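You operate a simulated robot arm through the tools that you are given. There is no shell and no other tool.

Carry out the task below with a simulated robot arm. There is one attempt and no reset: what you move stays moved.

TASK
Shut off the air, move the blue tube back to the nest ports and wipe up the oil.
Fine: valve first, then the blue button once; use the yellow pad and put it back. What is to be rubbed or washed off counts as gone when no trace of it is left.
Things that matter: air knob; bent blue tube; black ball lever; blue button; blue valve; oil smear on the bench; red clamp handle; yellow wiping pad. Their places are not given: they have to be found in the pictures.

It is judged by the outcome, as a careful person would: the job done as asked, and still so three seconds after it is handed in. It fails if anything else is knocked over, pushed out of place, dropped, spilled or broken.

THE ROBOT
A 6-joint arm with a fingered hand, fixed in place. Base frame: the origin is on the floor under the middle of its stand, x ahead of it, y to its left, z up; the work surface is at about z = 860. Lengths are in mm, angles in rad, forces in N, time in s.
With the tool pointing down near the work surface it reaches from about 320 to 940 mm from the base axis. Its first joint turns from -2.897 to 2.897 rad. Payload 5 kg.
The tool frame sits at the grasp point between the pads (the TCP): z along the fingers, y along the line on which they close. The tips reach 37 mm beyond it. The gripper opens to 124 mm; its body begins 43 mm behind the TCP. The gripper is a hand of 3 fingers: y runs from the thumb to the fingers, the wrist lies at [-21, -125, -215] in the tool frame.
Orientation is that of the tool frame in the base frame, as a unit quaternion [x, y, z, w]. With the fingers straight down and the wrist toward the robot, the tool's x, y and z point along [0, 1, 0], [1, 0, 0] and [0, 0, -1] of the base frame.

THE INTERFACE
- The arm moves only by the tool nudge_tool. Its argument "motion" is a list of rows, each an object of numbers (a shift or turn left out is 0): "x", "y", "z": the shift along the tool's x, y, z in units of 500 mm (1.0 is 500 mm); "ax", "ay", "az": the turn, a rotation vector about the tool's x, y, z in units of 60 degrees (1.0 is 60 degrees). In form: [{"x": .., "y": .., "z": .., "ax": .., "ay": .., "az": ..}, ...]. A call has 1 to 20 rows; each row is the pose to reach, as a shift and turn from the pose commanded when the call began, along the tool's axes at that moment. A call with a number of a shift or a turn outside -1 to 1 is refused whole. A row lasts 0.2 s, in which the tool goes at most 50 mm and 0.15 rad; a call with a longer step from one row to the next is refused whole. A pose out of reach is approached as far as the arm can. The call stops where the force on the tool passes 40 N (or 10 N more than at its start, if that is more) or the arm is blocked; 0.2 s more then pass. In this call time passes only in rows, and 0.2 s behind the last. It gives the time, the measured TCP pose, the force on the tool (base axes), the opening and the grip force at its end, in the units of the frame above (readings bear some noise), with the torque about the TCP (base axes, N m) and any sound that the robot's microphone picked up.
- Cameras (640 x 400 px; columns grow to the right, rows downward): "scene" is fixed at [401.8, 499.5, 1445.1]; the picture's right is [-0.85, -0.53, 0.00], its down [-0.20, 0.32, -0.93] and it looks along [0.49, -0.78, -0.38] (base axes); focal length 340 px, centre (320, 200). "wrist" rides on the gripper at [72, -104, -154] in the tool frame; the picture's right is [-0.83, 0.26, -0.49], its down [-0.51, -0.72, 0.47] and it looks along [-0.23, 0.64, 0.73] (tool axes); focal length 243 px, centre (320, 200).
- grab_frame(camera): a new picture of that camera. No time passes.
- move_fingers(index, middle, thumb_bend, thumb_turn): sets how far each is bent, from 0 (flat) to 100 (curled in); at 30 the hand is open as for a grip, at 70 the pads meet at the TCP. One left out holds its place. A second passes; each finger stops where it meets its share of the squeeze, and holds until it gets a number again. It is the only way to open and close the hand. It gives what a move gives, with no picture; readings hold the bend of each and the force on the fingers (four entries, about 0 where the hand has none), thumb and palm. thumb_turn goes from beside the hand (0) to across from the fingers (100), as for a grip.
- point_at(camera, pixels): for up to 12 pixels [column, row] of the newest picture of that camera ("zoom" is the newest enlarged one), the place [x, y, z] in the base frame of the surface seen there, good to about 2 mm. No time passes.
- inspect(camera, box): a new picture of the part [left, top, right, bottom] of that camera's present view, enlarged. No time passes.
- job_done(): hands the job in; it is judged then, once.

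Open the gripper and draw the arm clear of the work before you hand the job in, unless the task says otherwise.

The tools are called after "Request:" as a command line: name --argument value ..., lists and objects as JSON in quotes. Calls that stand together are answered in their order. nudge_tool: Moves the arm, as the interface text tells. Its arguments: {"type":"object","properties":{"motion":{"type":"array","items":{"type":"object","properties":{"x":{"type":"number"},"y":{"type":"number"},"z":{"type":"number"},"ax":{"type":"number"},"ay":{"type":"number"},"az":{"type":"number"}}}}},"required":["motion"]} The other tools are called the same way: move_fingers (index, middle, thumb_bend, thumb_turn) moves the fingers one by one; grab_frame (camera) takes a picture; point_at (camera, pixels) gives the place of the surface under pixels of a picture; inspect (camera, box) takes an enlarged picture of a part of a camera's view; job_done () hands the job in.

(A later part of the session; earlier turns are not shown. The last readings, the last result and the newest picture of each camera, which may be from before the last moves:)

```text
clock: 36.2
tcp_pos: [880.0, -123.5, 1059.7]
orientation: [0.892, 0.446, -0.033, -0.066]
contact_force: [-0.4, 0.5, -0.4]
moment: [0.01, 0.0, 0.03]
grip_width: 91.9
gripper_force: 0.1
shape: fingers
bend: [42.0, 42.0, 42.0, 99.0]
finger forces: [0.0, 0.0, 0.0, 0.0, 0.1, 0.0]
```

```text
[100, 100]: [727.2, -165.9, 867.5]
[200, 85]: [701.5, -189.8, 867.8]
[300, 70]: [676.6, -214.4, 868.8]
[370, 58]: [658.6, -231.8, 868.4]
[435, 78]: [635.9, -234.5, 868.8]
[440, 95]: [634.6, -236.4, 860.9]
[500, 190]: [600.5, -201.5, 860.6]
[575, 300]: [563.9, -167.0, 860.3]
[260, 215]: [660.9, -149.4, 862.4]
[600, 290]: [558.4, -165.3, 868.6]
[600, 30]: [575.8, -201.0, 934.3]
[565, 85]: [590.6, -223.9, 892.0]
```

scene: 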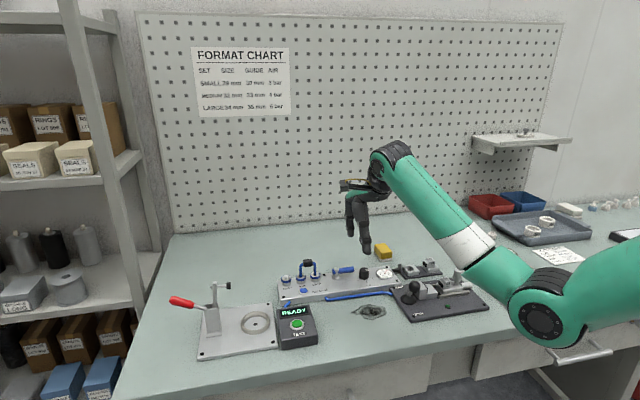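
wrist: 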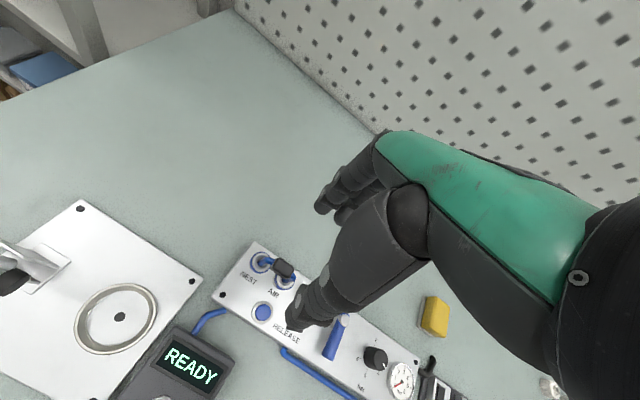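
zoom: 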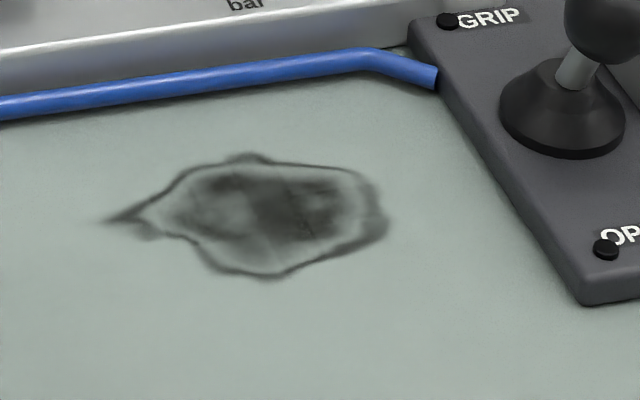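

The smear spans about x 622–702, y -187…-117. I square the tool up again (vertical, 45° yaw, which matches the pad's long axis) and fly over to hover above the pad.

Request:
nudge_tool --motion '[{"x": -0.0697, "y": 0.0136, "z": 0.0, "ax": -0.0156, "ay": 0.0011, "az": 0.0148}, {"x": -0.1393, "y": 0.0272, "z": 0.0, "ax": -0.0311, "ay": 0.0022, "az": 0.0296}, {"x": -0.209, "y": 0.0409, "z": 0.005, "ax": -0.0467, "ay": 0.0032, "az": 0.0444}, {"x": -0.2787, "y": 0.0545, "z": 0.012, "ax": -0.0622, "ay": 0.0043, "az": 0.0592}, {"x": -0.3483, "y": 0.0681, "z": 0.02, "ax": -0.0778, "ay": 0.0054, "az": 0.074}, {"x": -0.418, "y": 0.0817, "z": 0.03, "ax": -0.0933, "ay": 0.0065, "az": 0.0888}, {"x": -0.4877, "y": 0.0954, "z": 0.04, "ax": -0.1089, "ay": 0.0075, "az": 0.1036}, {"x": -0.5573, "y": 0.109, "z": 0.05, "ax": -0.1244, "ay": 0.0086, "az": 0.1184}, {"x": -0.627, "y": 0.1226, "z": 0.0628, "ax": -0.14, "ay": 0.0097, "az": 0.1332}, {"x": -0.627, "y": 0.1226, "z": 0.0628, "ax": -0.14, "ay": 0.0097, "az": 0.1332}]'

Request:
grab_frame --camera "wrist"

Request:
grab_frame --camera "scene"

```text
clock: 38.4
tcp_pos: [736.6, -408.3, 1023.2]
orientation: [0.924, 0.382, 0.0, 0.0]
contact_force: [0.1, -0.6, 0.4]
moment: [0.02, 0.0, 0.01]
grip_width: 91.7
gripper_force: 0.1
shape: fingers
bend: [42.0, 42.0, 42.0, 99.0]
finger forces: [0.0, 0.1, 0.0, 0.0, 0.0, 0.1]
```

```text
taken
```

wrist: 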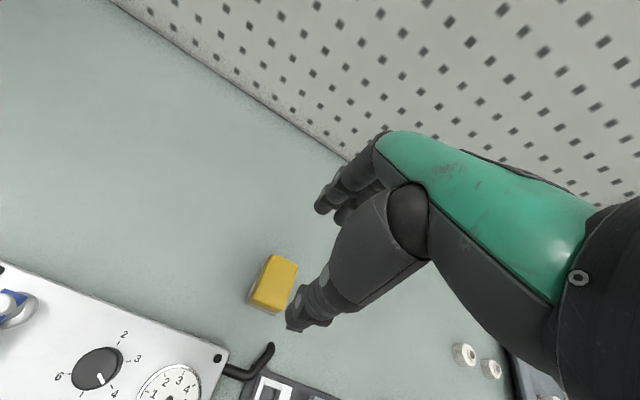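

```text
taken
```

scene: 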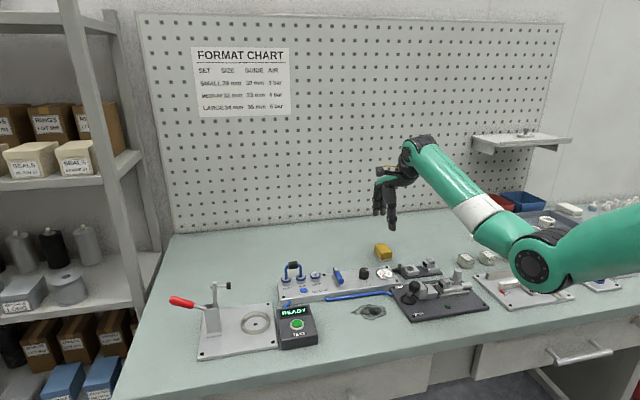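

The hand hovers over the pad; I measure the pad again in an enlarged wrist view (around (272,283)).

Request:
inspect --camera "wrist" --box '[232, 240, 328, 320]'

```text
5.00 times, centred on (280, 280) of wrist
```

zoom: 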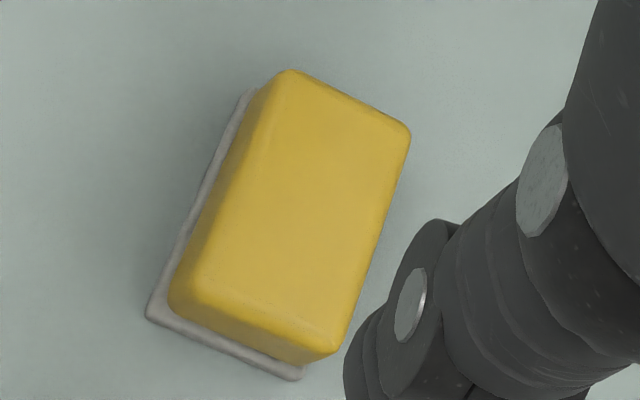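

Request:
point_at --camera "zoom" --pixels '[[290, 80], [400, 130], [205, 270], [335, 335], [245, 170], [370, 230], [300, 200], [180, 300], [305, 355], [150, 310], [295, 372], [240, 105]]'

```text
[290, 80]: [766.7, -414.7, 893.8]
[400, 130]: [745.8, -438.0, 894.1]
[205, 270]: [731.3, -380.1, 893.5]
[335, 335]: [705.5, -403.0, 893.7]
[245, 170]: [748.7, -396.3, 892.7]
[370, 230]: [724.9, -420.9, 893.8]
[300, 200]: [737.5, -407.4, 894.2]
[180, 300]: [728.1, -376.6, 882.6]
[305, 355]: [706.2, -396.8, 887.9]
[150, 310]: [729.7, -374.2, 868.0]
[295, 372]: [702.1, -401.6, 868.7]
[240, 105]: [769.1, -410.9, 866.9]
```

Pad centre (737.3,-409), top 894, tray top 868. I check how close the black hose fitting is to where the thumb will come down.

Request:
point_at --camera "wrist" --pixels '[[271, 347], [265, 358], [240, 372], [262, 345], [270, 380], [218, 357], [300, 325], [285, 330]]'

Request:
point_at --scene "" --camera "scene" --pixels '[[399, 265], [400, 269], [394, 271], [392, 226], [378, 210]]'

```text
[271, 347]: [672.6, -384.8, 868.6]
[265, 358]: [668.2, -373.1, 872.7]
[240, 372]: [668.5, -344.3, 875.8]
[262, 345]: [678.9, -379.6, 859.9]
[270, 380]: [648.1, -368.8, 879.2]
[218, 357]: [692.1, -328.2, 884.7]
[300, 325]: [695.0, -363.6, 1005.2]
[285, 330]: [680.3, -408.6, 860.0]
```

```text
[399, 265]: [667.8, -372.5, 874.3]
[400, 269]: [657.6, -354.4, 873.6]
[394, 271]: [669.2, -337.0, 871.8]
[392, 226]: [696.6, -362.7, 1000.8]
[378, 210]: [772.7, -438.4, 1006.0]
```

The hose (top z 876) is ~15 mm clear of the thumb's place. I narrow the opening slightly and descend to TCP z≈945 to check alignment.

Request:
move_fingers --index 46 --middle 46 --thumb_bend 46

Request:
nudge_tool --motion '[{"y": 0.002, "z": 0.05}, {"y": 0.002, "z": 0.1}, {"y": 0.002, "z": 0.14}, {"y": 0.002, "z": 0.156}, {"y": 0.002, "z": 0.156}]'

Request:
inspect --camera "scene" --box '[343, 210, 423, 270]'

Request:
inspect --camera "wrist" --box '[240, 160, 400, 280]'

```text
clock: 39.4
tcp_pos: [737.5, -407.4, 1022.5]
orientation: [0.924, 0.382, 0.0, 0.0]
contact_force: [0.5, -0.2, 0.0]
moment: [-0.01, -0.01, 0.01]
grip_width: 80.5
gripper_force: 0.2
shape: fingers
bend: [46.0, 46.0, 46.0, 99.0]
finger forces: [0.0, 0.0, 0.0, 0.0, 0.1, 0.0]
```

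```text
clock: 40.6
tcp_pos: [736.8, -408.5, 943.4]
orientation: [0.924, 0.381, 0.0, 0.0]
contact_force: [0.3, -0.5, -0.5]
moment: [-0.02, 0.02, -0.01]
grip_width: 80.4
gripper_force: 0.1
shape: fingers
bend: [46.0, 46.0, 46.0, 99.0]
finger forces: [0.1, 0.0, 0.0, 0.0, 0.0, 0.0]
```

```text
6.67 times, centred on (383, 240) of scene
```

zoom: 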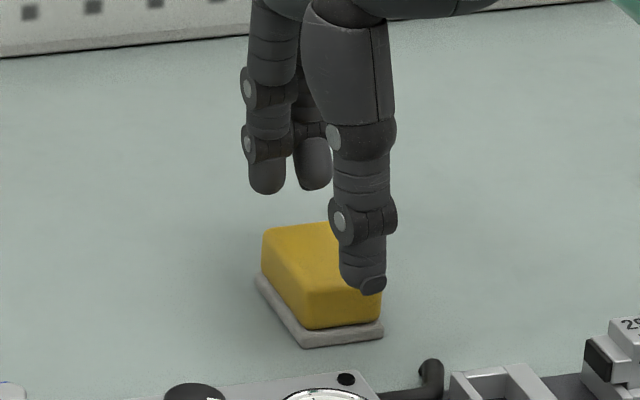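

```text
3.33 times, centred on (320, 220) of wrist
```

zoom: 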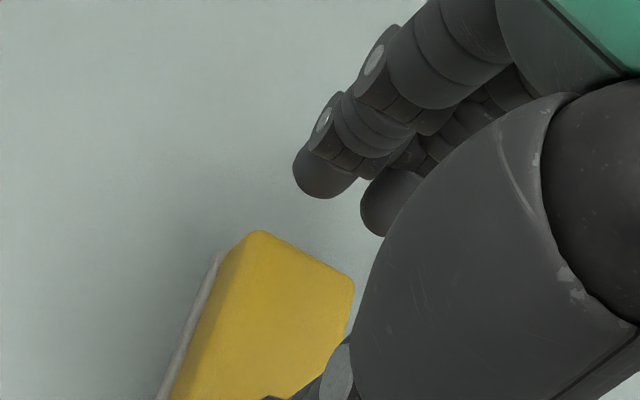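

Measuring finger tips against the pad's back edge in this wrist zoom.

Request:
point_at --camera "zoom" --pixels '[[325, 185], [305, 190], [380, 225], [365, 215], [262, 240], [345, 285], [300, 262], [230, 330], [320, 370]]'

Request:
inspect --camera "scene" --box '[343, 210, 423, 270]'

Request:
point_at --camera "zoom" --pixels '[[265, 185], [313, 183], [358, 270], [358, 285], [345, 280], [370, 290], [300, 240]]'

```text
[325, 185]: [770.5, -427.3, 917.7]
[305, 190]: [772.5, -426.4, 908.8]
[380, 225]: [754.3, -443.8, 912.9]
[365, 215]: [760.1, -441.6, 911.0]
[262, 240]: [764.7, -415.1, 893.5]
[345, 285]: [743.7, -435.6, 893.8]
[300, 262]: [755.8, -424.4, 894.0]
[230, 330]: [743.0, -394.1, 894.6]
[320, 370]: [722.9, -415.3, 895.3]
```

```text
6.67 times, centred on (383, 240) of scene
```

zoom: 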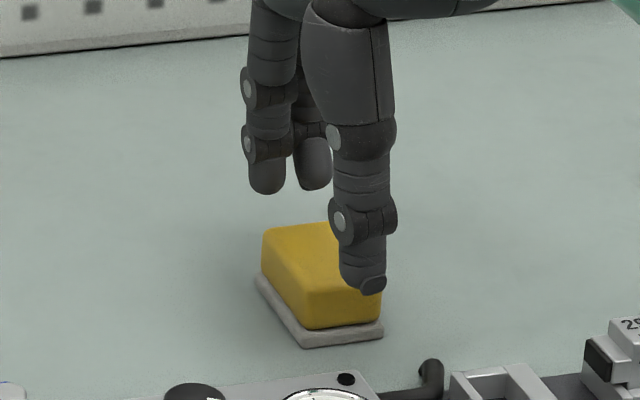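

```text
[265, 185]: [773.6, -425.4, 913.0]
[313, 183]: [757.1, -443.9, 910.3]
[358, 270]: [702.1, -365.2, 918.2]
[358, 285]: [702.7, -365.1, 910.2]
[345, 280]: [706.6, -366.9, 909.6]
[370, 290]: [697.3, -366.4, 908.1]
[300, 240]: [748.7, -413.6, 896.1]
```

Fingers clear the pad by 13 mm at the back and 11 mm at the front, well centred. I descend the last 25 mm so the tips end ~13 mm above the tray, then close.

Request:
nudge_tool --motion '[{"z": 0.025}, {"z": 0.051}, {"z": 0.051}]'

Request:
move_fingers --index 54 --middle 54 --thumb_bend 54

Request:
move_fingers --index 68 --middle 68 --thumb_bend 68

Request:
inspect --camera "scene" --box '[343, 210, 423, 270]'

```text
clock: 41.4
tcp_pos: [736.9, -410.3, 917.2]
orientation: [0.924, 0.382, 0.0, 0.0]
contact_force: [0.4, 0.8, 0.1]
moment: [-0.03, 0.04, 0.01]
grip_width: 80.5
gripper_force: 0.0
shape: fingers
bend: [46.0, 46.0, 46.0, 99.0]
finger forces: [0.0, 0.1, 0.0, 0.0, 0.1, 0.1]
```

```text
clock: 42.4
tcp_pos: [736.4, -408.5, 917.4]
orientation: [0.924, 0.382, 0.0, 0.0]
contact_force: [-0.3, -0.2, 0.5]
moment: [-0.01, 0.02, 0.0]
grip_width: 62.6
gripper_force: 3.7
shape: fingers
bend: [52.0, 52.0, 51.0, 100.0]
finger forces: [1.8, 2.0, 0.0, 0.0, 3.7, 0.0]
```

```text
clock: 43.4
tcp_pos: [737.0, -409.6, 918.2]
orientation: [0.924, 0.381, 0.0, -0.001]
contact_force: [1.4, -0.2, 2.1]
moment: [-0.02, 0.03, 0.04]
grip_width: 60.4
gripper_force: 22.3
shape: fingers
bend: [57.0, 59.0, 52.0, 100.0]
finger forces: [10.4, 11.8, 0.0, 0.0, 21.5, 0.0]
```

```text
6.67 times, centred on (383, 240) of scene
```

zoom: 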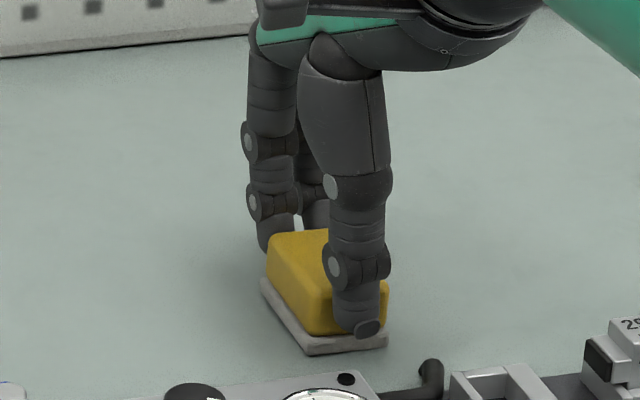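

Grip is firm, but the tray seems to have shifted ~3 mm with the pad. I look closely before lifting.

Request:
inspect --camera "scene" --box '[359, 235, 407, 265]'

Request:
point_at --camera "zoom" --pixels '[[305, 365], [450, 345], [205, 240], [300, 335], [385, 330], [220, 210], [380, 320], [440, 300], [300, 250]]'

```text
13.33 times, centred on (383, 250) of scene
```

zoom: 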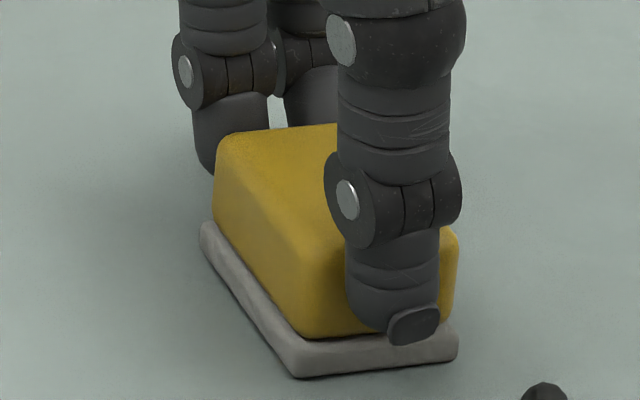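

```text
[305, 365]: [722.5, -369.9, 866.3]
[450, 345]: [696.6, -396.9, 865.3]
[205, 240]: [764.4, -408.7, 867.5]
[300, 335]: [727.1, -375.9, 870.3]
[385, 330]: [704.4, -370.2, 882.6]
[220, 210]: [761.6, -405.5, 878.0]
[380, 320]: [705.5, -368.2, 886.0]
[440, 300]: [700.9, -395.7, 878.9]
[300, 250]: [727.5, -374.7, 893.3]
```

The fingers pushed pad and tray together about 6 mm toward the thumb side. While the pad still rests on the tray, I slide them back by the same amount (tool +y).

Request:
nudge_tool --motion '[{"y": 0.004, "z": 0.001}, {"y": 0.008, "z": 0.001}, {"y": 0.0116, "z": 0.001}, {"y": 0.0116, "z": 0.001}]'

Request:
inspect --camera "scene" --box '[359, 235, 407, 265]'

```text
clock: 44.4
tcp_pos: [741.7, -412.9, 916.9]
orientation: [0.924, 0.382, 0.0, 0.001]
contact_force: [-0.7, 1.7, 6.0]
moment: [0.04, 0.18, -0.06]
grip_width: 60.1
gripper_force: 22.1
shape: fingers
bend: [58.0, 60.0, 52.0, 100.0]
finger forces: [9.6, 11.2, 0.0, 0.0, 22.9, 0.0]
```

```text
13.33 times, centred on (383, 250) of scene
```

zoom: 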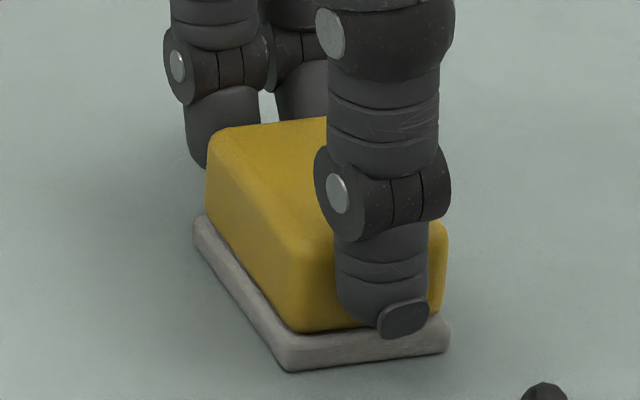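

The tray is nearly back (front corner at (287,370) versus (287,363) originally). I slide about 3 mm more.

Request:
nudge_tool --motion '[{"y": 0.003}, {"y": 0.0062, "x": -0.0005}, {"y": 0.0062, "x": -0.0005}]'

Request:
inspect --camera "scene" --box '[359, 235, 407, 265]'

```text
clock: 45.2
tcp_pos: [743.8, -414.2, 917.1]
orientation: [0.924, 0.382, 0.0, 0.001]
contact_force: [-2.1, 2.0, 7.4]
moment: [0.1, 0.21, -0.05]
grip_width: 59.9
gripper_force: 21.9
shape: fingers
bend: [58.0, 60.0, 52.0, 100.0]
finger forces: [9.3, 10.8, 0.0, 0.0, 23.7, 0.1]
```

```text
13.33 times, centred on (383, 250) of scene
```

zoom: 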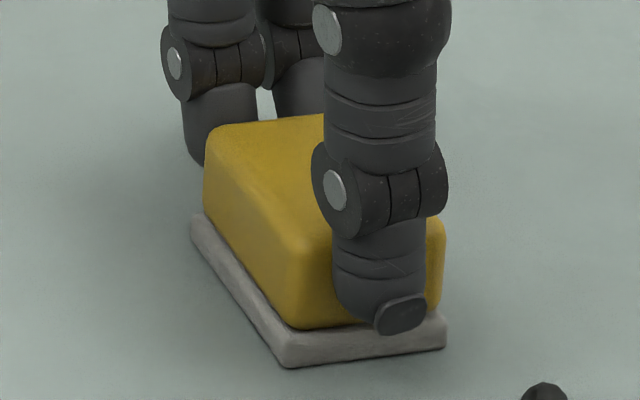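

The tray is back within about 1 mm. Now I lift the pad straight up (pad place recorded: TCP (743.8,-414.2,917)).

Request:
nudge_tool --motion '[{"z": -0.01}, {"z": -0.03}, {"z": -0.06}, {"z": -0.12}, {"z": -0.18}]'

Request:
inspect --camera "scene" --box '[335, 195, 431, 267]'

Request:
inspect --camera "wrist" --box '[220, 160, 400, 310]'

```text
clock: 46.4
tcp_pos: [742.9, -416.5, 1007.1]
orientation: [0.924, 0.382, -0.001, 0.0]
contact_force: [-0.1, -0.4, -1.2]
moment: [0.03, -0.01, 0.02]
grip_width: 60.1
gripper_force: 21.3
shape: fingers
bend: [58.0, 60.0, 52.0, 100.0]
finger forces: [10.8, 10.7, 0.0, 0.1, 21.7, 0.0]
```

```text
5.56 times, centred on (383, 231) of scene
```

zoom: 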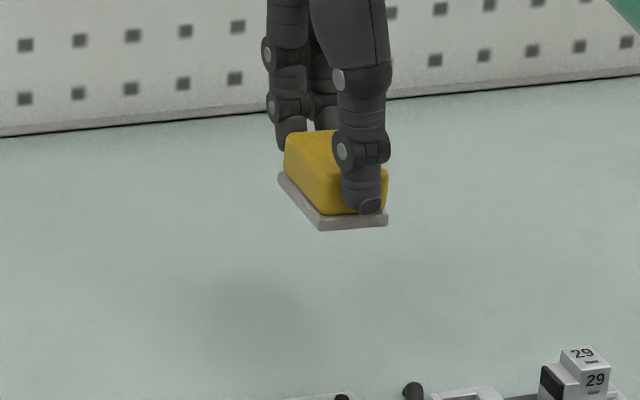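

```text
2.67 times, centred on (310, 235) of wrist
```

zoom: 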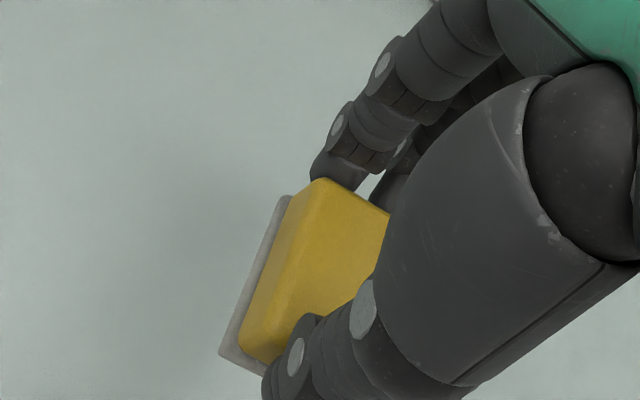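

The grey part is the pad's own felt sole (it lifted with it), so the pad is about 57 x 40 mm with its sole at z≈861 originally. I measure whether it hangs level.

Request:
inspect --camera "scene" --box '[359, 210, 407, 240]'

```text
13.33 times, centred on (383, 225) of scene
```

zoom: 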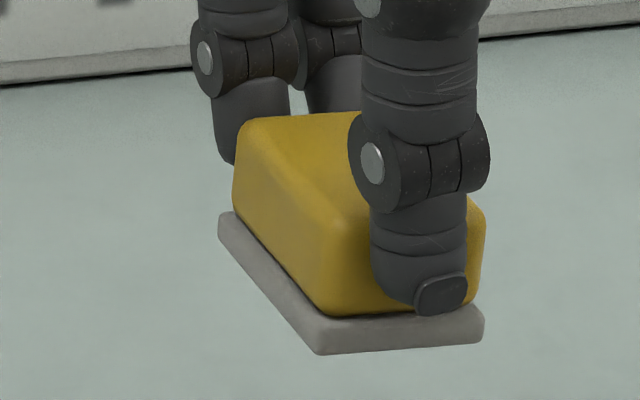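

Request:
point_at --camera "zoom" --pixels '[[320, 345], [475, 332], [225, 228], [270, 285], [400, 340], [320, 325], [478, 312], [222, 215], [330, 225], [250, 130], [470, 215], [250, 258]]'

```text
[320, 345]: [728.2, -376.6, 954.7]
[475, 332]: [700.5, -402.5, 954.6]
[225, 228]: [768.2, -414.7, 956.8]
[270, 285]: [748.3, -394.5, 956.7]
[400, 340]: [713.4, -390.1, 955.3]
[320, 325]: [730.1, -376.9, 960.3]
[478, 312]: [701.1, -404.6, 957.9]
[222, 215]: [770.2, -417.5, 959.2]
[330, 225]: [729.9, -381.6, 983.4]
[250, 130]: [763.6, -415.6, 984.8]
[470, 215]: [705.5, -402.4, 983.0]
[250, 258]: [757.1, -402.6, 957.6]
```

The pad hangs level, sole about 54 mm below the TCP. I carry it over to above the left tip of the smear at the same height (sole z≈953, above everything on the way).

Request:
nudge_tool --motion '[{"x": 0.0439, "y": -0.058}, {"x": 0.0878, "y": -0.1159}, {"x": 0.1317, "y": -0.1739}, {"x": 0.1756, "y": -0.2318}, {"x": 0.2195, "y": -0.2898}, {"x": 0.2634, "y": -0.3477}, {"x": 0.3073, "y": -0.4057}, {"x": 0.3512, "y": -0.4636}, {"x": 0.3512, "y": -0.4636}]'

Request:
grab_frame --camera "scene"

Request:
grab_frame --camera "wrist"

```text
clock: 48.4
tcp_pos: [703.7, -126.9, 1005.4]
orientation: [0.924, 0.382, 0.0, -0.001]
contact_force: [1.0, 0.6, -0.6]
moment: [0.01, -0.01, 0.02]
grip_width: 60.4
gripper_force: 21.0
shape: fingers
bend: [58.0, 60.0, 52.0, 100.0]
finger forces: [10.6, 10.7, 0.0, 0.1, 21.4, 0.0]
```

```text
taken
```

scene: 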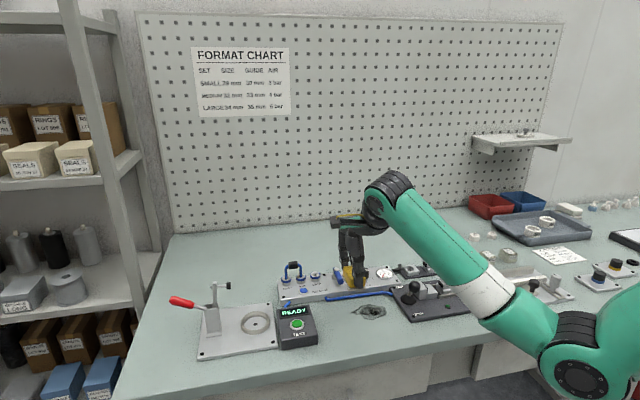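

```text
taken
```

wrist: 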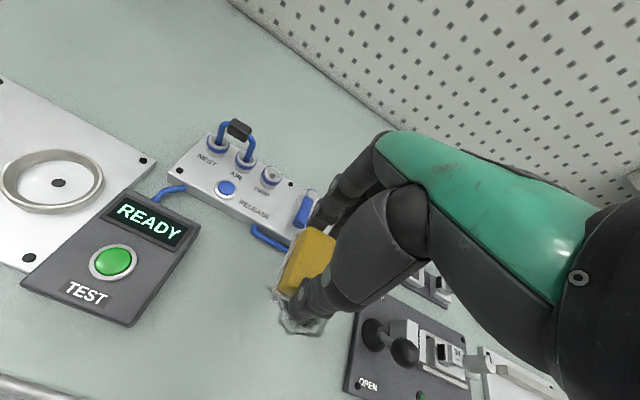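

The pad is over the left part of the smear. I descend to about 8 mm above the bench and verify clearances.

Request:
nudge_tool --motion '[{"z": 0.05}, {"z": 0.1}, {"z": 0.14}, {"z": 0.165}, {"z": 0.165}]'

Request:
inspect --camera "scene" --box '[320, 260, 432, 330]'

Request:
inspect --camera "wrist" --box '[200, 160, 440, 340]'

```text
clock: 49.6
tcp_pos: [706.6, -124.8, 922.5]
orientation: [0.924, 0.382, 0.0, 0.0]
contact_force: [-1.1, 0.1, -1.0]
moment: [0.03, -0.02, 0.01]
grip_width: 60.2
gripper_force: 21.9
shape: fingers
bend: [58.0, 60.0, 52.0, 100.0]
finger forces: [10.5, 10.8, 0.1, 0.0, 21.3, 0.0]
```

```text
5.71 times, centred on (376, 295) of scene
```

zoom: 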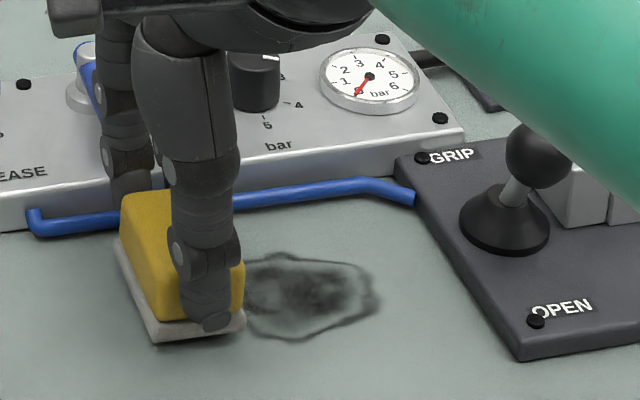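

```text
2.22 times, centred on (320, 250) of wrist
```

zoom: 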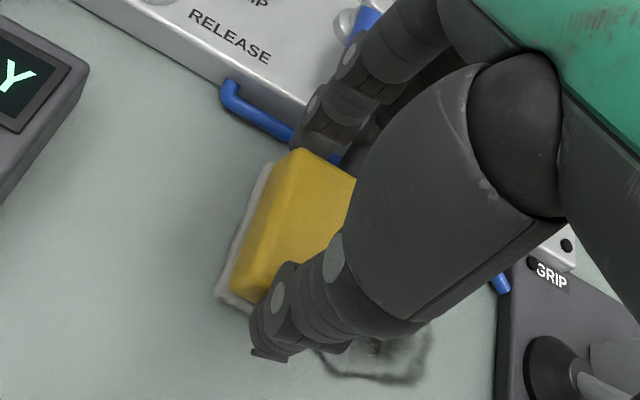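

Clear all around. I measure the sole's edges from the scene to place it exactly relative to the smear.

Request:
inspect --camera "scene" --box '[330, 285, 378, 325]'

```text
10.00 times, centred on (354, 305) of scene
```

zoom: 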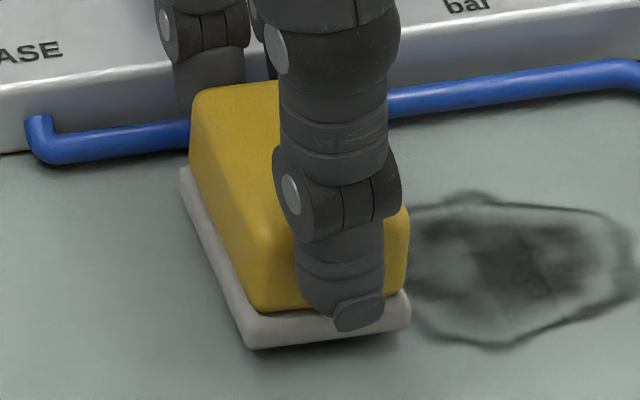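

Request:
point_at --camera "zoom" --pixels '[[250, 342], [405, 322], [185, 185], [215, 260], [330, 335], [190, 200]]'

```text
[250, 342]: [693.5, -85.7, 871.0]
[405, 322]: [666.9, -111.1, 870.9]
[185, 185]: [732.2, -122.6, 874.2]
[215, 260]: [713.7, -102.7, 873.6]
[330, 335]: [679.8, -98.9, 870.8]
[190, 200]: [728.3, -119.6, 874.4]
```

The sole is ~9 mm above the bench at the left end of the smear. I lower it to contact in small steps and read the force.

Request:
nudge_tool --motion '[{"z": 0.008}, {"z": 0.014}, {"z": 0.018}, {"z": 0.02}]'

```text
clock: 50.6
tcp_pos: [705.1, -126.4, 916.5]
orientation: [0.923, 0.384, 0.002, 0.001]
contact_force: [4.0, 3.9, 17.5]
moment: [0.24, 0.21, -0.04]
grip_width: 60.2
gripper_force: 21.8
shape: fingers
bend: [58.0, 60.0, 52.0, 100.0]
finger forces: [10.2, 11.9, 0.0, 0.1, 22.4, 0.2]
```

Contact at 17.5 N. I ease off slightly and sweep the pad along the panel direction across the whole smear.

Request:
nudge_tool --motion '[{"z": -0.002, "x": -0.01}, {"z": -0.002, "x": -0.03}, {"z": -0.002, "x": -0.05}, {"z": -0.002, "x": -0.07}, {"z": -0.002, "x": -0.09}, {"z": -0.002, "x": -0.11}, {"z": -0.002, "x": -0.13}, {"z": -0.002, "x": -0.15}, {"z": -0.002, "x": -0.17}, {"z": -0.002, "x": -0.18}]'

Request:
inspect --camera "scene" --box '[320, 260, 432, 330]'

```text
clock: 52.8
tcp_pos: [642.0, -191.1, 916.1]
orientation: [0.924, 0.382, 0.0, 0.0]
contact_force: [5.4, 4.4, 18.1]
moment: [0.18, 0.02, -0.06]
grip_width: 60.2
gripper_force: 23.3
shape: fingers
bend: [58.0, 60.0, 52.0, 99.0]
finger forces: [11.6, 11.3, 0.0, 0.0, 22.8, 0.0]
```

```text
5.71 times, centred on (376, 295) of scene
```

zoom: 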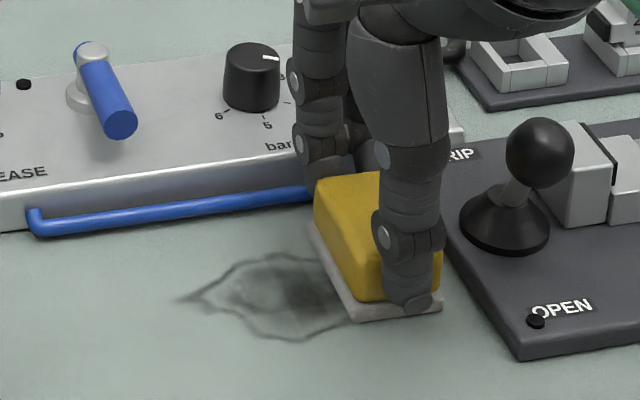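

The pad slid cleanly and the smear is fainter on part of it. I keep rubbing back and forth with small sideways offsets.

Request:
nudge_tool --motion '[{"y": -0.01}, {"y": -0.018, "x": 0.025}, {"y": -0.018, "x": 0.055}, {"y": -0.018, "x": 0.085}, {"y": -0.018, "x": 0.115}, {"y": -0.018, "x": 0.145}, {"y": -0.018, "x": 0.175}, {"y": -0.018, "x": 0.185}, {"y": -0.008, "x": 0.18}, {"y": -0.008, "x": 0.15}, {"y": -0.008, "x": 0.12}, {"y": -0.008, "x": 0.09}, {"y": -0.008, "x": 0.06}, {"y": -0.008, "x": 0.03}, {"y": -0.008, "x": 0.0}]'

Request:
inspect --camera "scene" --box '[320, 260, 432, 330]'

```text
clock: 56.0
tcp_pos: [637.8, -186.4, 915.1]
orientation: [0.924, 0.382, 0.0, 0.0]
contact_force: [3.1, 3.7, 11.7]
moment: [0.1, 0.03, -0.06]
grip_width: 60.4
gripper_force: 21.0
shape: fingers
bend: [60.0, 61.0, 51.0, 100.0]
finger forces: [10.9, 10.6, 0.0, 0.0, 21.7, 0.0]
```

```text
5.71 times, centred on (376, 295) of scene
```

zoom: 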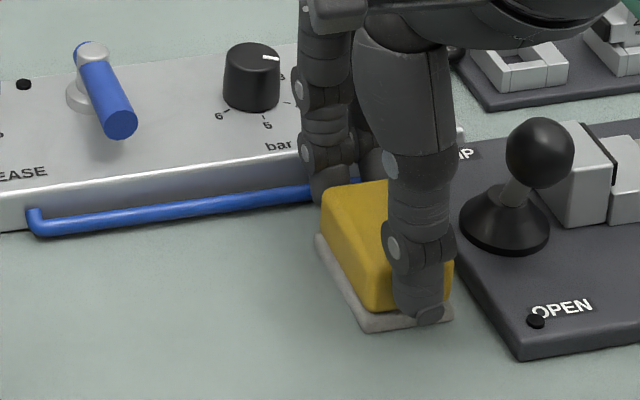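

The visible bench looks clean. I make further passes with wider offsets so that no faint trace remains at the edges.

Request:
nudge_tool --motion '[{"y": 0.01}, {"y": 0.018, "x": 0.02}, {"y": 0.018, "x": 0.05}, {"y": 0.018, "x": 0.08}, {"y": 0.018, "x": 0.11}, {"y": 0.018, "x": 0.14}, {"y": 0.018, "x": 0.17}, {"y": 0.018, "x": 0.195}, {"y": 0.0, "x": 0.195}, {"y": -0.018, "x": 0.19}, {"y": -0.018, "x": 0.16}, {"y": -0.018, "x": 0.13}, {"y": -0.018, "x": 0.1}, {"y": -0.018, "x": 0.07}, {"y": -0.018, "x": 0.04}, {"y": -0.018, "x": 0.01}, {"y": -0.004, "x": 0.0}]'

Request:
nudge_tool --motion '[{"x": 0.03}, {"x": 0.06}, {"x": 0.09}, {"x": 0.12}, {"x": 0.15}, {"x": 0.18}, {"x": 0.2}]'

Request:
inspect --camera "scene" --box '[320, 260, 432, 330]'

```text
clock: 59.6
tcp_pos: [635.1, -184.6, 913.8]
orientation: [0.924, 0.383, 0.0, 0.0]
contact_force: [-2.0, 4.6, 11.5]
moment: [0.09, 0.12, -0.06]
grip_width: 60.6
gripper_force: 22.0
shape: fingers
bend: [59.0, 61.0, 51.0, 100.0]
finger forces: [9.8, 10.3, 0.0, 0.0, 24.3, 0.0]
```

```text
clock: 61.2
tcp_pos: [706.1, -112.9, 916.3]
orientation: [0.924, 0.383, 0.0, -0.001]
contact_force: [0.2, 0.4, -0.3]
moment: [0.0, -0.03, 0.01]
grip_width: 60.4
gripper_force: 21.2
shape: fingers
bend: [59.0, 61.0, 51.0, 100.0]
finger forces: [10.5, 10.5, 0.1, 0.0, 21.2, 0.1]
```

```text
5.71 times, centred on (376, 295) of scene
```

zoom: 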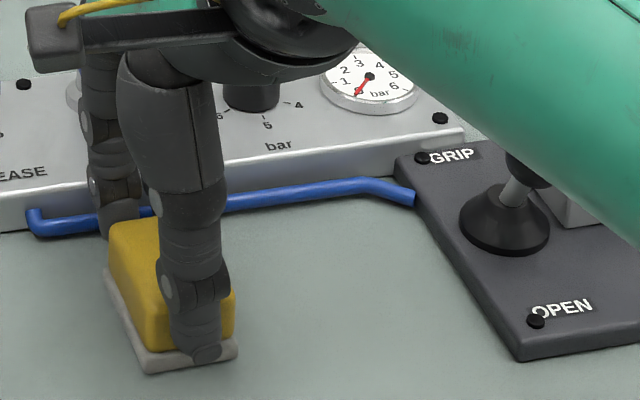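

The smear is no longer visible; at this end the pad just lost contact. I lift the pad and inspect the whole area closely, including under where the pad now stands.

Request:
nudge_tool --motion '[{"z": -0.03}, {"z": -0.1}, {"z": -0.17}, {"z": -0.2, "x": 0.05}, {"z": -0.2, "x": 0.12}]'

Request:
inspect --camera "scene" --box '[338, 285, 418, 335]'

Request:
grab_frame --camera "wrist"

```text
clock: 62.4
tcp_pos: [749.6, -70.9, 1017.2]
orientation: [0.924, 0.382, 0.0, 0.0]
contact_force: [0.1, -0.6, 0.0]
moment: [0.01, -0.01, -0.01]
grip_width: 60.3
gripper_force: 21.0
shape: fingers
bend: [59.0, 61.0, 51.0, 100.0]
finger forces: [10.7, 10.1, 0.1, 0.0, 20.9, 0.0]
```

```text
8.00 times, centred on (378, 310) of scene
```

zoom: 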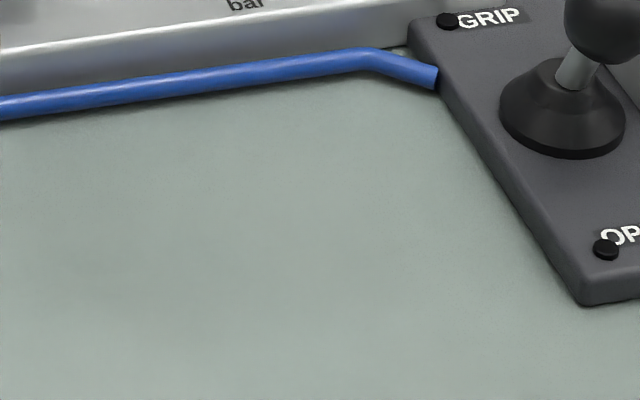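

```text
taken
```

wrist: 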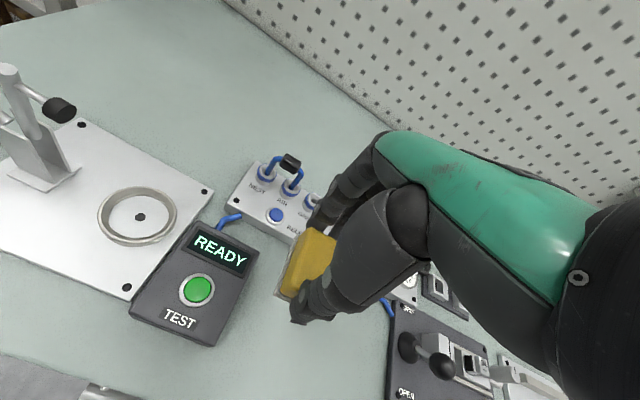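

The bench there looks clean. I carry the pad back to above its original place and check the smear area again with the arm out of the way before setting the pad down.

Request:
nudge_tool --motion '[{"x": -0.0548, "y": 0.0531}, {"x": -0.1096, "y": 0.1061}, {"x": -0.1645, "y": 0.1592}, {"x": -0.2193, "y": 0.2123}, {"x": -0.2741, "y": 0.2653}, {"x": -0.3289, "y": 0.3184}, {"x": -0.3838, "y": 0.3715}, {"x": -0.4386, "y": 0.4245}, {"x": -0.4934, "y": 0.4776, "z": 0.02}, {"x": -0.4934, "y": 0.4776, "z": 0.02}]'

Request:
inspect --camera "scene" --box '[338, 285, 418, 335]'

Request:
inspect --camera "scene" --box '[350, 295, 398, 325]'

```text
clock: 64.6
tcp_pos: [741.8, -418.5, 1005.0]
orientation: [0.924, 0.382, 0.0, 0.0]
contact_force: [0.9, -0.1, -0.9]
moment: [0.0, 0.01, 0.06]
grip_width: 60.2
gripper_force: 21.0
shape: fingers
bend: [59.0, 61.0, 51.0, 100.0]
finger forces: [10.7, 10.1, 0.0, 0.0, 20.8, 0.1]
```

```text
8.00 times, centred on (378, 310) of scene
```

zoom: 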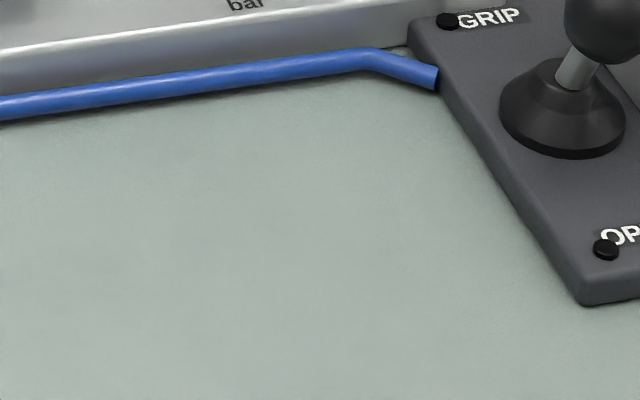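

```text
13.33 times, centred on (374, 310) of scene
```

zoom: 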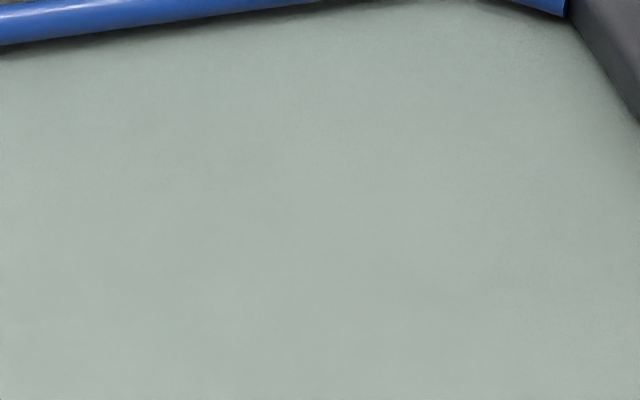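

The area looks clean even at 13x, though a very faint shade near (500,285) could be lighting. To be safe I go back for a few more firm passes.

Request:
nudge_tool --motion '[{"x": 0.04, "y": -0.0536}, {"x": 0.08, "y": -0.1072}, {"x": 0.12, "y": -0.1608}, {"x": 0.16, "y": -0.2144}, {"x": 0.2001, "y": -0.268}, {"x": 0.2401, "y": -0.3216}, {"x": 0.2802, "y": -0.3752}, {"x": 0.3202, "y": -0.4288}, {"x": 0.3602, "y": -0.4824}, {"x": 0.3602, "y": -0.4824, "z": 0.05}, {"x": 0.3602, "y": -0.4824, "z": 0.1}, {"x": 0.3602, "y": -0.4824, "z": 0.15}, {"x": 0.3602, "y": -0.4824, "z": 0.165}]'

Request:
inspect --camera "scene" --box '[320, 260, 432, 330]'

```text
clock: 67.4
tcp_pos: [701.7, -117.7, 922.2]
orientation: [0.925, 0.381, -0.001, 0.0]
contact_force: [-0.3, -0.3, -0.7]
moment: [0.02, -0.01, -0.01]
grip_width: 60.1
gripper_force: 20.6
shape: fingers
bend: [59.0, 61.0, 51.0, 100.0]
finger forces: [10.7, 10.0, 0.1, 0.1, 20.7, 0.0]
```

```text
5.71 times, centred on (376, 295) of scene
```

zoom: 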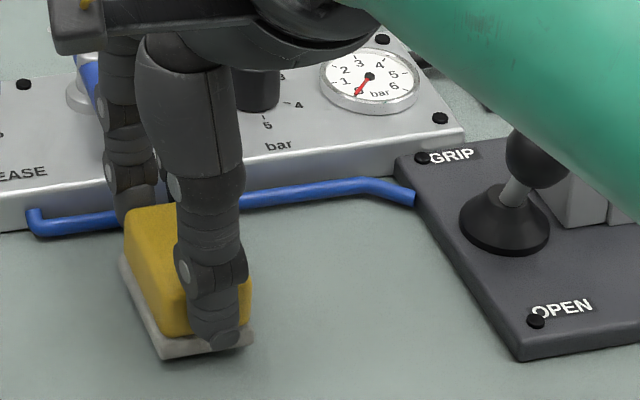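

I lower into contact again and check the force before rubbing.

Request:
nudge_tool --motion '[{"z": 0.01}, {"z": 0.015}, {"z": 0.019}, {"z": 0.021}]'

```text
clock: 68.4
tcp_pos: [702.3, -118.2, 915.6]
orientation: [0.924, 0.382, 0.002, 0.001]
contact_force: [-0.2, 0.0, 25.1]
moment: [0.1, 0.19, -0.07]
grip_width: 60.3
gripper_force: 22.7
shape: fingers
bend: [59.0, 61.0, 51.0, 100.0]
finger forces: [10.9, 11.8, 0.0, 0.0, 23.3, 0.1]
```

Contact at 25 N; I ease off 1.5 mm and rub forward, back and forward with offsets.

Request:
nudge_tool --motion '[{"z": -0.003, "x": -0.01}, {"z": -0.003, "x": -0.035}, {"z": -0.003, "x": -0.06}, {"z": -0.003, "x": -0.085}, {"z": -0.003, "x": -0.11}, {"z": -0.003, "x": -0.135}, {"z": -0.003, "x": -0.16}, {"z": -0.003, "x": -0.18}, {"z": -0.003, "x": -0.18, "y": 0.01}, {"z": -0.003, "x": -0.175, "y": 0.02}, {"z": -0.003, "x": -0.15, "y": 0.02}, {"z": -0.003, "x": -0.125, "y": 0.02}, {"z": -0.003, "x": -0.1, "y": 0.02}, {"z": -0.003, "x": -0.075, "y": 0.02}, {"z": -0.003, "x": -0.05, "y": 0.02}, {"z": -0.003, "x": -0.025, "y": 0.02}, {"z": -0.003, "x": 0.0, "y": 0.02}, {"z": -0.003, "x": 0.0, "y": 0.01}]'

Request:
nudge_tool --motion '[{"x": -0.025}, {"x": -0.05}, {"x": -0.075}, {"x": -0.1}, {"x": -0.125}, {"x": -0.15}, {"x": -0.18}, {"x": -0.18, "y": -0.01}, {"x": -0.15, "y": -0.016}, {"x": -0.12, "y": -0.016}, {"x": -0.09, "y": -0.016}, {"x": -0.06, "y": -0.016}, {"x": -0.03, "y": -0.016}, {"x": 0.0, "y": -0.016}]'

Request:
nudge_tool --motion '[{"z": -0.03}, {"z": -0.1}, {"z": -0.17}, {"z": -0.2, "x": 0.05}]'

Request:
inspect --camera "scene" --box '[330, 280, 426, 340]'

Request:
grab_frame --camera "wrist"

```text
clock: 72.2
tcp_pos: [706.5, -121.6, 914.3]
orientation: [0.924, 0.383, 0.001, 0.001]
contact_force: [2.3, -4.7, 10.9]
moment: [-0.33, -0.15, -0.02]
grip_width: 60.4
gripper_force: 22.9
shape: fingers
bend: [59.0, 60.0, 51.0, 100.0]
finger forces: [12.2, 13.0, 0.0, 0.0, 20.9, 0.0]
```

```text
clock: 75.2
tcp_pos: [698.0, -114.8, 914.1]
orientation: [0.924, 0.383, 0.001, 0.001]
contact_force: [-2.6, -1.9, 8.1]
moment: [-0.24, -0.05, -0.07]
grip_width: 60.3
gripper_force: 23.0
shape: fingers
bend: [58.0, 60.0, 52.0, 100.0]
finger forces: [11.1, 11.2, 0.0, 0.0, 22.8, 0.0]
```

```text
clock: 76.2
tcp_pos: [714.8, -95.2, 1014.5]
orientation: [0.924, 0.382, 0.001, 0.0]
contact_force: [-0.7, -0.9, -0.3]
moment: [0.02, 0.01, 0.01]
grip_width: 60.6
gripper_force: 20.8
shape: fingers
bend: [58.0, 60.0, 52.0, 100.0]
finger forces: [10.6, 10.3, 0.0, 0.0, 20.8, 0.0]
```

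```text
6.67 times, centred on (378, 310) of scene
```

zoom: 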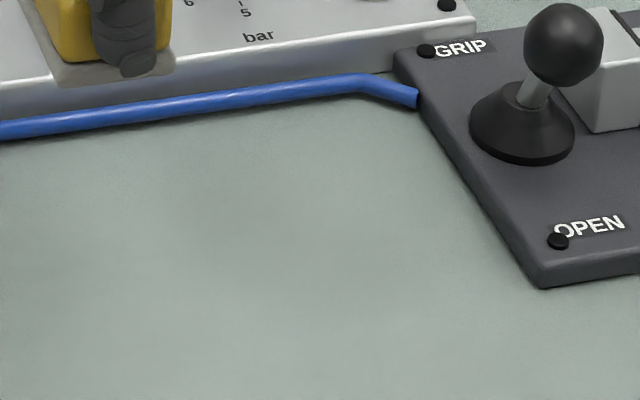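

```text
taken
```

wrist: 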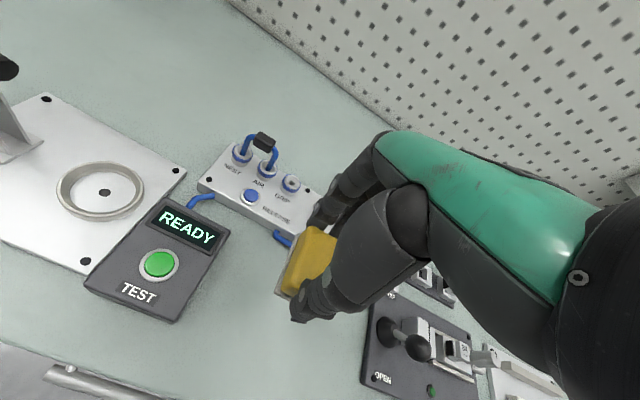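

No trace is left in either view. I carry the pad back to above its original place.

Request:
nudge_tool --motion '[{"x": -0.0512, "y": 0.0616}, {"x": -0.1025, "y": 0.1231}, {"x": -0.1537, "y": 0.1847}, {"x": -0.2049, "y": 0.2462}, {"x": -0.2561, "y": 0.3078}, {"x": -0.3074, "y": 0.3693}, {"x": -0.3586, "y": 0.4309}, {"x": -0.4098, "y": 0.4924}, {"x": -0.4098, "y": 0.4924}, {"x": -0.4098, "y": 0.4924}]'

Request:
inspect --camera "scene" --box '[350, 285, 402, 330]'

Request:
inspect --camera "scene" --box '[359, 205, 407, 245]'

```text
clock: 78.4
tcp_pos: [745.7, -421.3, 1013.4]
orientation: [0.924, 0.382, 0.0, 0.0]
contact_force: [-0.5, 0.4, -0.4]
moment: [0.02, 0.02, 0.02]
grip_width: 60.4
gripper_force: 20.6
shape: fingers
bend: [58.0, 60.0, 52.0, 100.0]
finger forces: [10.4, 10.2, 0.0, 0.0, 20.6, 0.1]
```

```text
8.89 times, centred on (376, 308) of scene
```

zoom: 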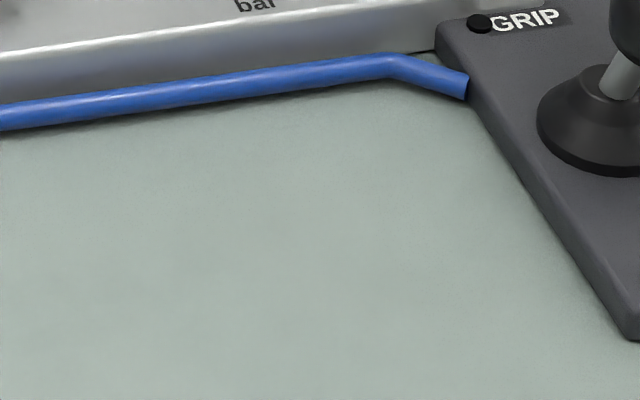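

```text
10.00 times, centred on (383, 225) of scene
```

zoom: 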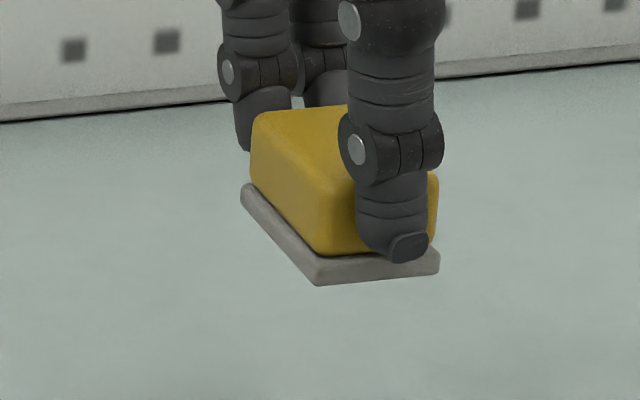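

Bench clean. Measuring the held pad's sole corners (318,275), (435,262), (245,200) to set it down exactly on its former spot.

Request:
point_at --camera "zoom" --pixels '[[318, 278], [434, 265], [245, 200], [318, 262], [436, 252], [243, 190], [280, 240], [375, 275], [330, 190], [260, 120]]'

```text
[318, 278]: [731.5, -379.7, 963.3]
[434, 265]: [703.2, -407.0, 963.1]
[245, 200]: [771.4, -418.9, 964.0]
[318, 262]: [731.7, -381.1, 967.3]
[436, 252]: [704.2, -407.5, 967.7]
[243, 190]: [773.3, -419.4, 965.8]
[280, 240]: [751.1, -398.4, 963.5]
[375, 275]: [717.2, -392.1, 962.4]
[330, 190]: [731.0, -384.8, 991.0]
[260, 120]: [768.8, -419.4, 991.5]
```

The pad needs a shift of (-1.8,+4.1) mm to sit where it was. I apply it while descending to ~8 mm above the bench.

Request:
nudge_tool --motion '[{"x": 0.0032, "y": -0.0083, "z": 0.04}, {"x": 0.0032, "y": -0.0083, "z": 0.09}, {"x": 0.0032, "y": -0.0083, "z": 0.14}, {"x": 0.0032, "y": -0.0083, "z": 0.18}, {"x": 0.0032, "y": -0.0083, "z": 0.184}, {"x": 0.0032, "y": -0.0083, "z": 0.184}]'

Request:
inspect --camera "scene" --box '[359, 235, 407, 265]'

Request:
point_at --camera "zoom" --pixels '[[288, 345], [440, 328], [195, 225], [240, 290]]'

```text
clock: 79.8
tcp_pos: [743.5, -412.8, 922.3]
orientation: [0.925, 0.381, -0.001, 0.0]
contact_force: [-1.4, -0.4, -0.4]
moment: [0.01, 0.01, -0.01]
grip_width: 60.4
gripper_force: 20.6
shape: fingers
bend: [58.0, 60.0, 52.0, 100.0]
finger forces: [10.4, 10.2, 0.1, 0.0, 20.5, 0.0]
```

```text
13.33 times, centred on (383, 250) of scene
```

zoom: 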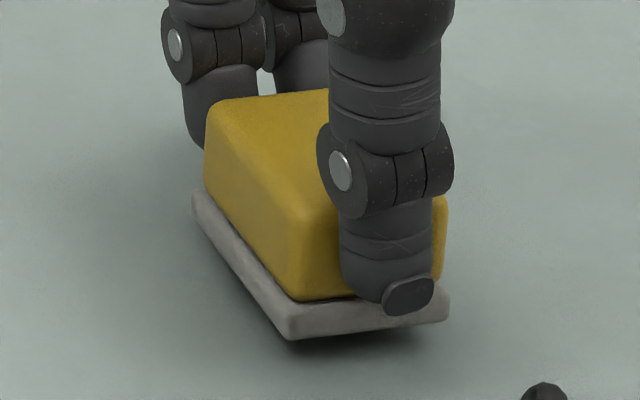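

```text
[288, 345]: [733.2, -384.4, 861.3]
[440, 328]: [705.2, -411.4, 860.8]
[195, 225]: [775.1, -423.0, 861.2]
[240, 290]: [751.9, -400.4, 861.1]
```

About 6 mm to go, corner column 290 versus 287 originally. I lower until the sole touches.

Request:
nudge_tool --motion '[{"z": 0.006}, {"z": 0.01}, {"z": 0.0125}, {"z": 0.014}]'

Request:
inspect --camera "scene" --box '[359, 235, 407, 265]'

```text
clock: 80.8
tcp_pos: [743.9, -412.6, 914.0]
orientation: [0.924, 0.382, 0.0, 0.0]
contact_force: [0.6, 0.4, -0.7]
moment: [0.0, -0.02, 0.0]
grip_width: 60.5
gripper_force: 20.5
shape: fingers
bend: [58.0, 60.0, 52.0, 100.0]
finger forces: [10.3, 10.2, 0.0, 0.0, 20.8, 0.0]
```

```text
13.33 times, centred on (383, 250) of scene
```

zoom: 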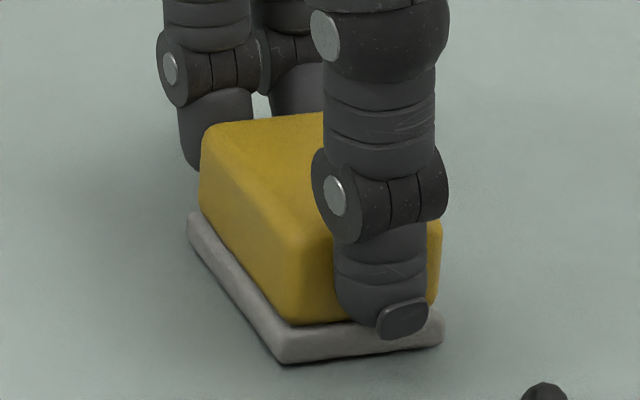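

The sole's corner is at (282,364), within ~1 mm of the original; no contact force yet. I lower 1.5 mm more.

Request:
nudge_tool --motion '[{"z": 0.0015}, {"z": 0.003}, {"z": 0.003}]'

```text
clock: 81.6
tcp_pos: [743.5, -413.7, 915.1]
orientation: [0.924, 0.382, 0.0, 0.002]
contact_force: [0.5, -0.5, 3.2]
moment: [-0.07, -0.04, 0.03]
grip_width: 60.4
gripper_force: 21.2
shape: fingers
bend: [58.0, 60.0, 52.0, 100.0]
finger forces: [10.5, 10.8, 0.0, 0.0, 20.9, 0.0]
```

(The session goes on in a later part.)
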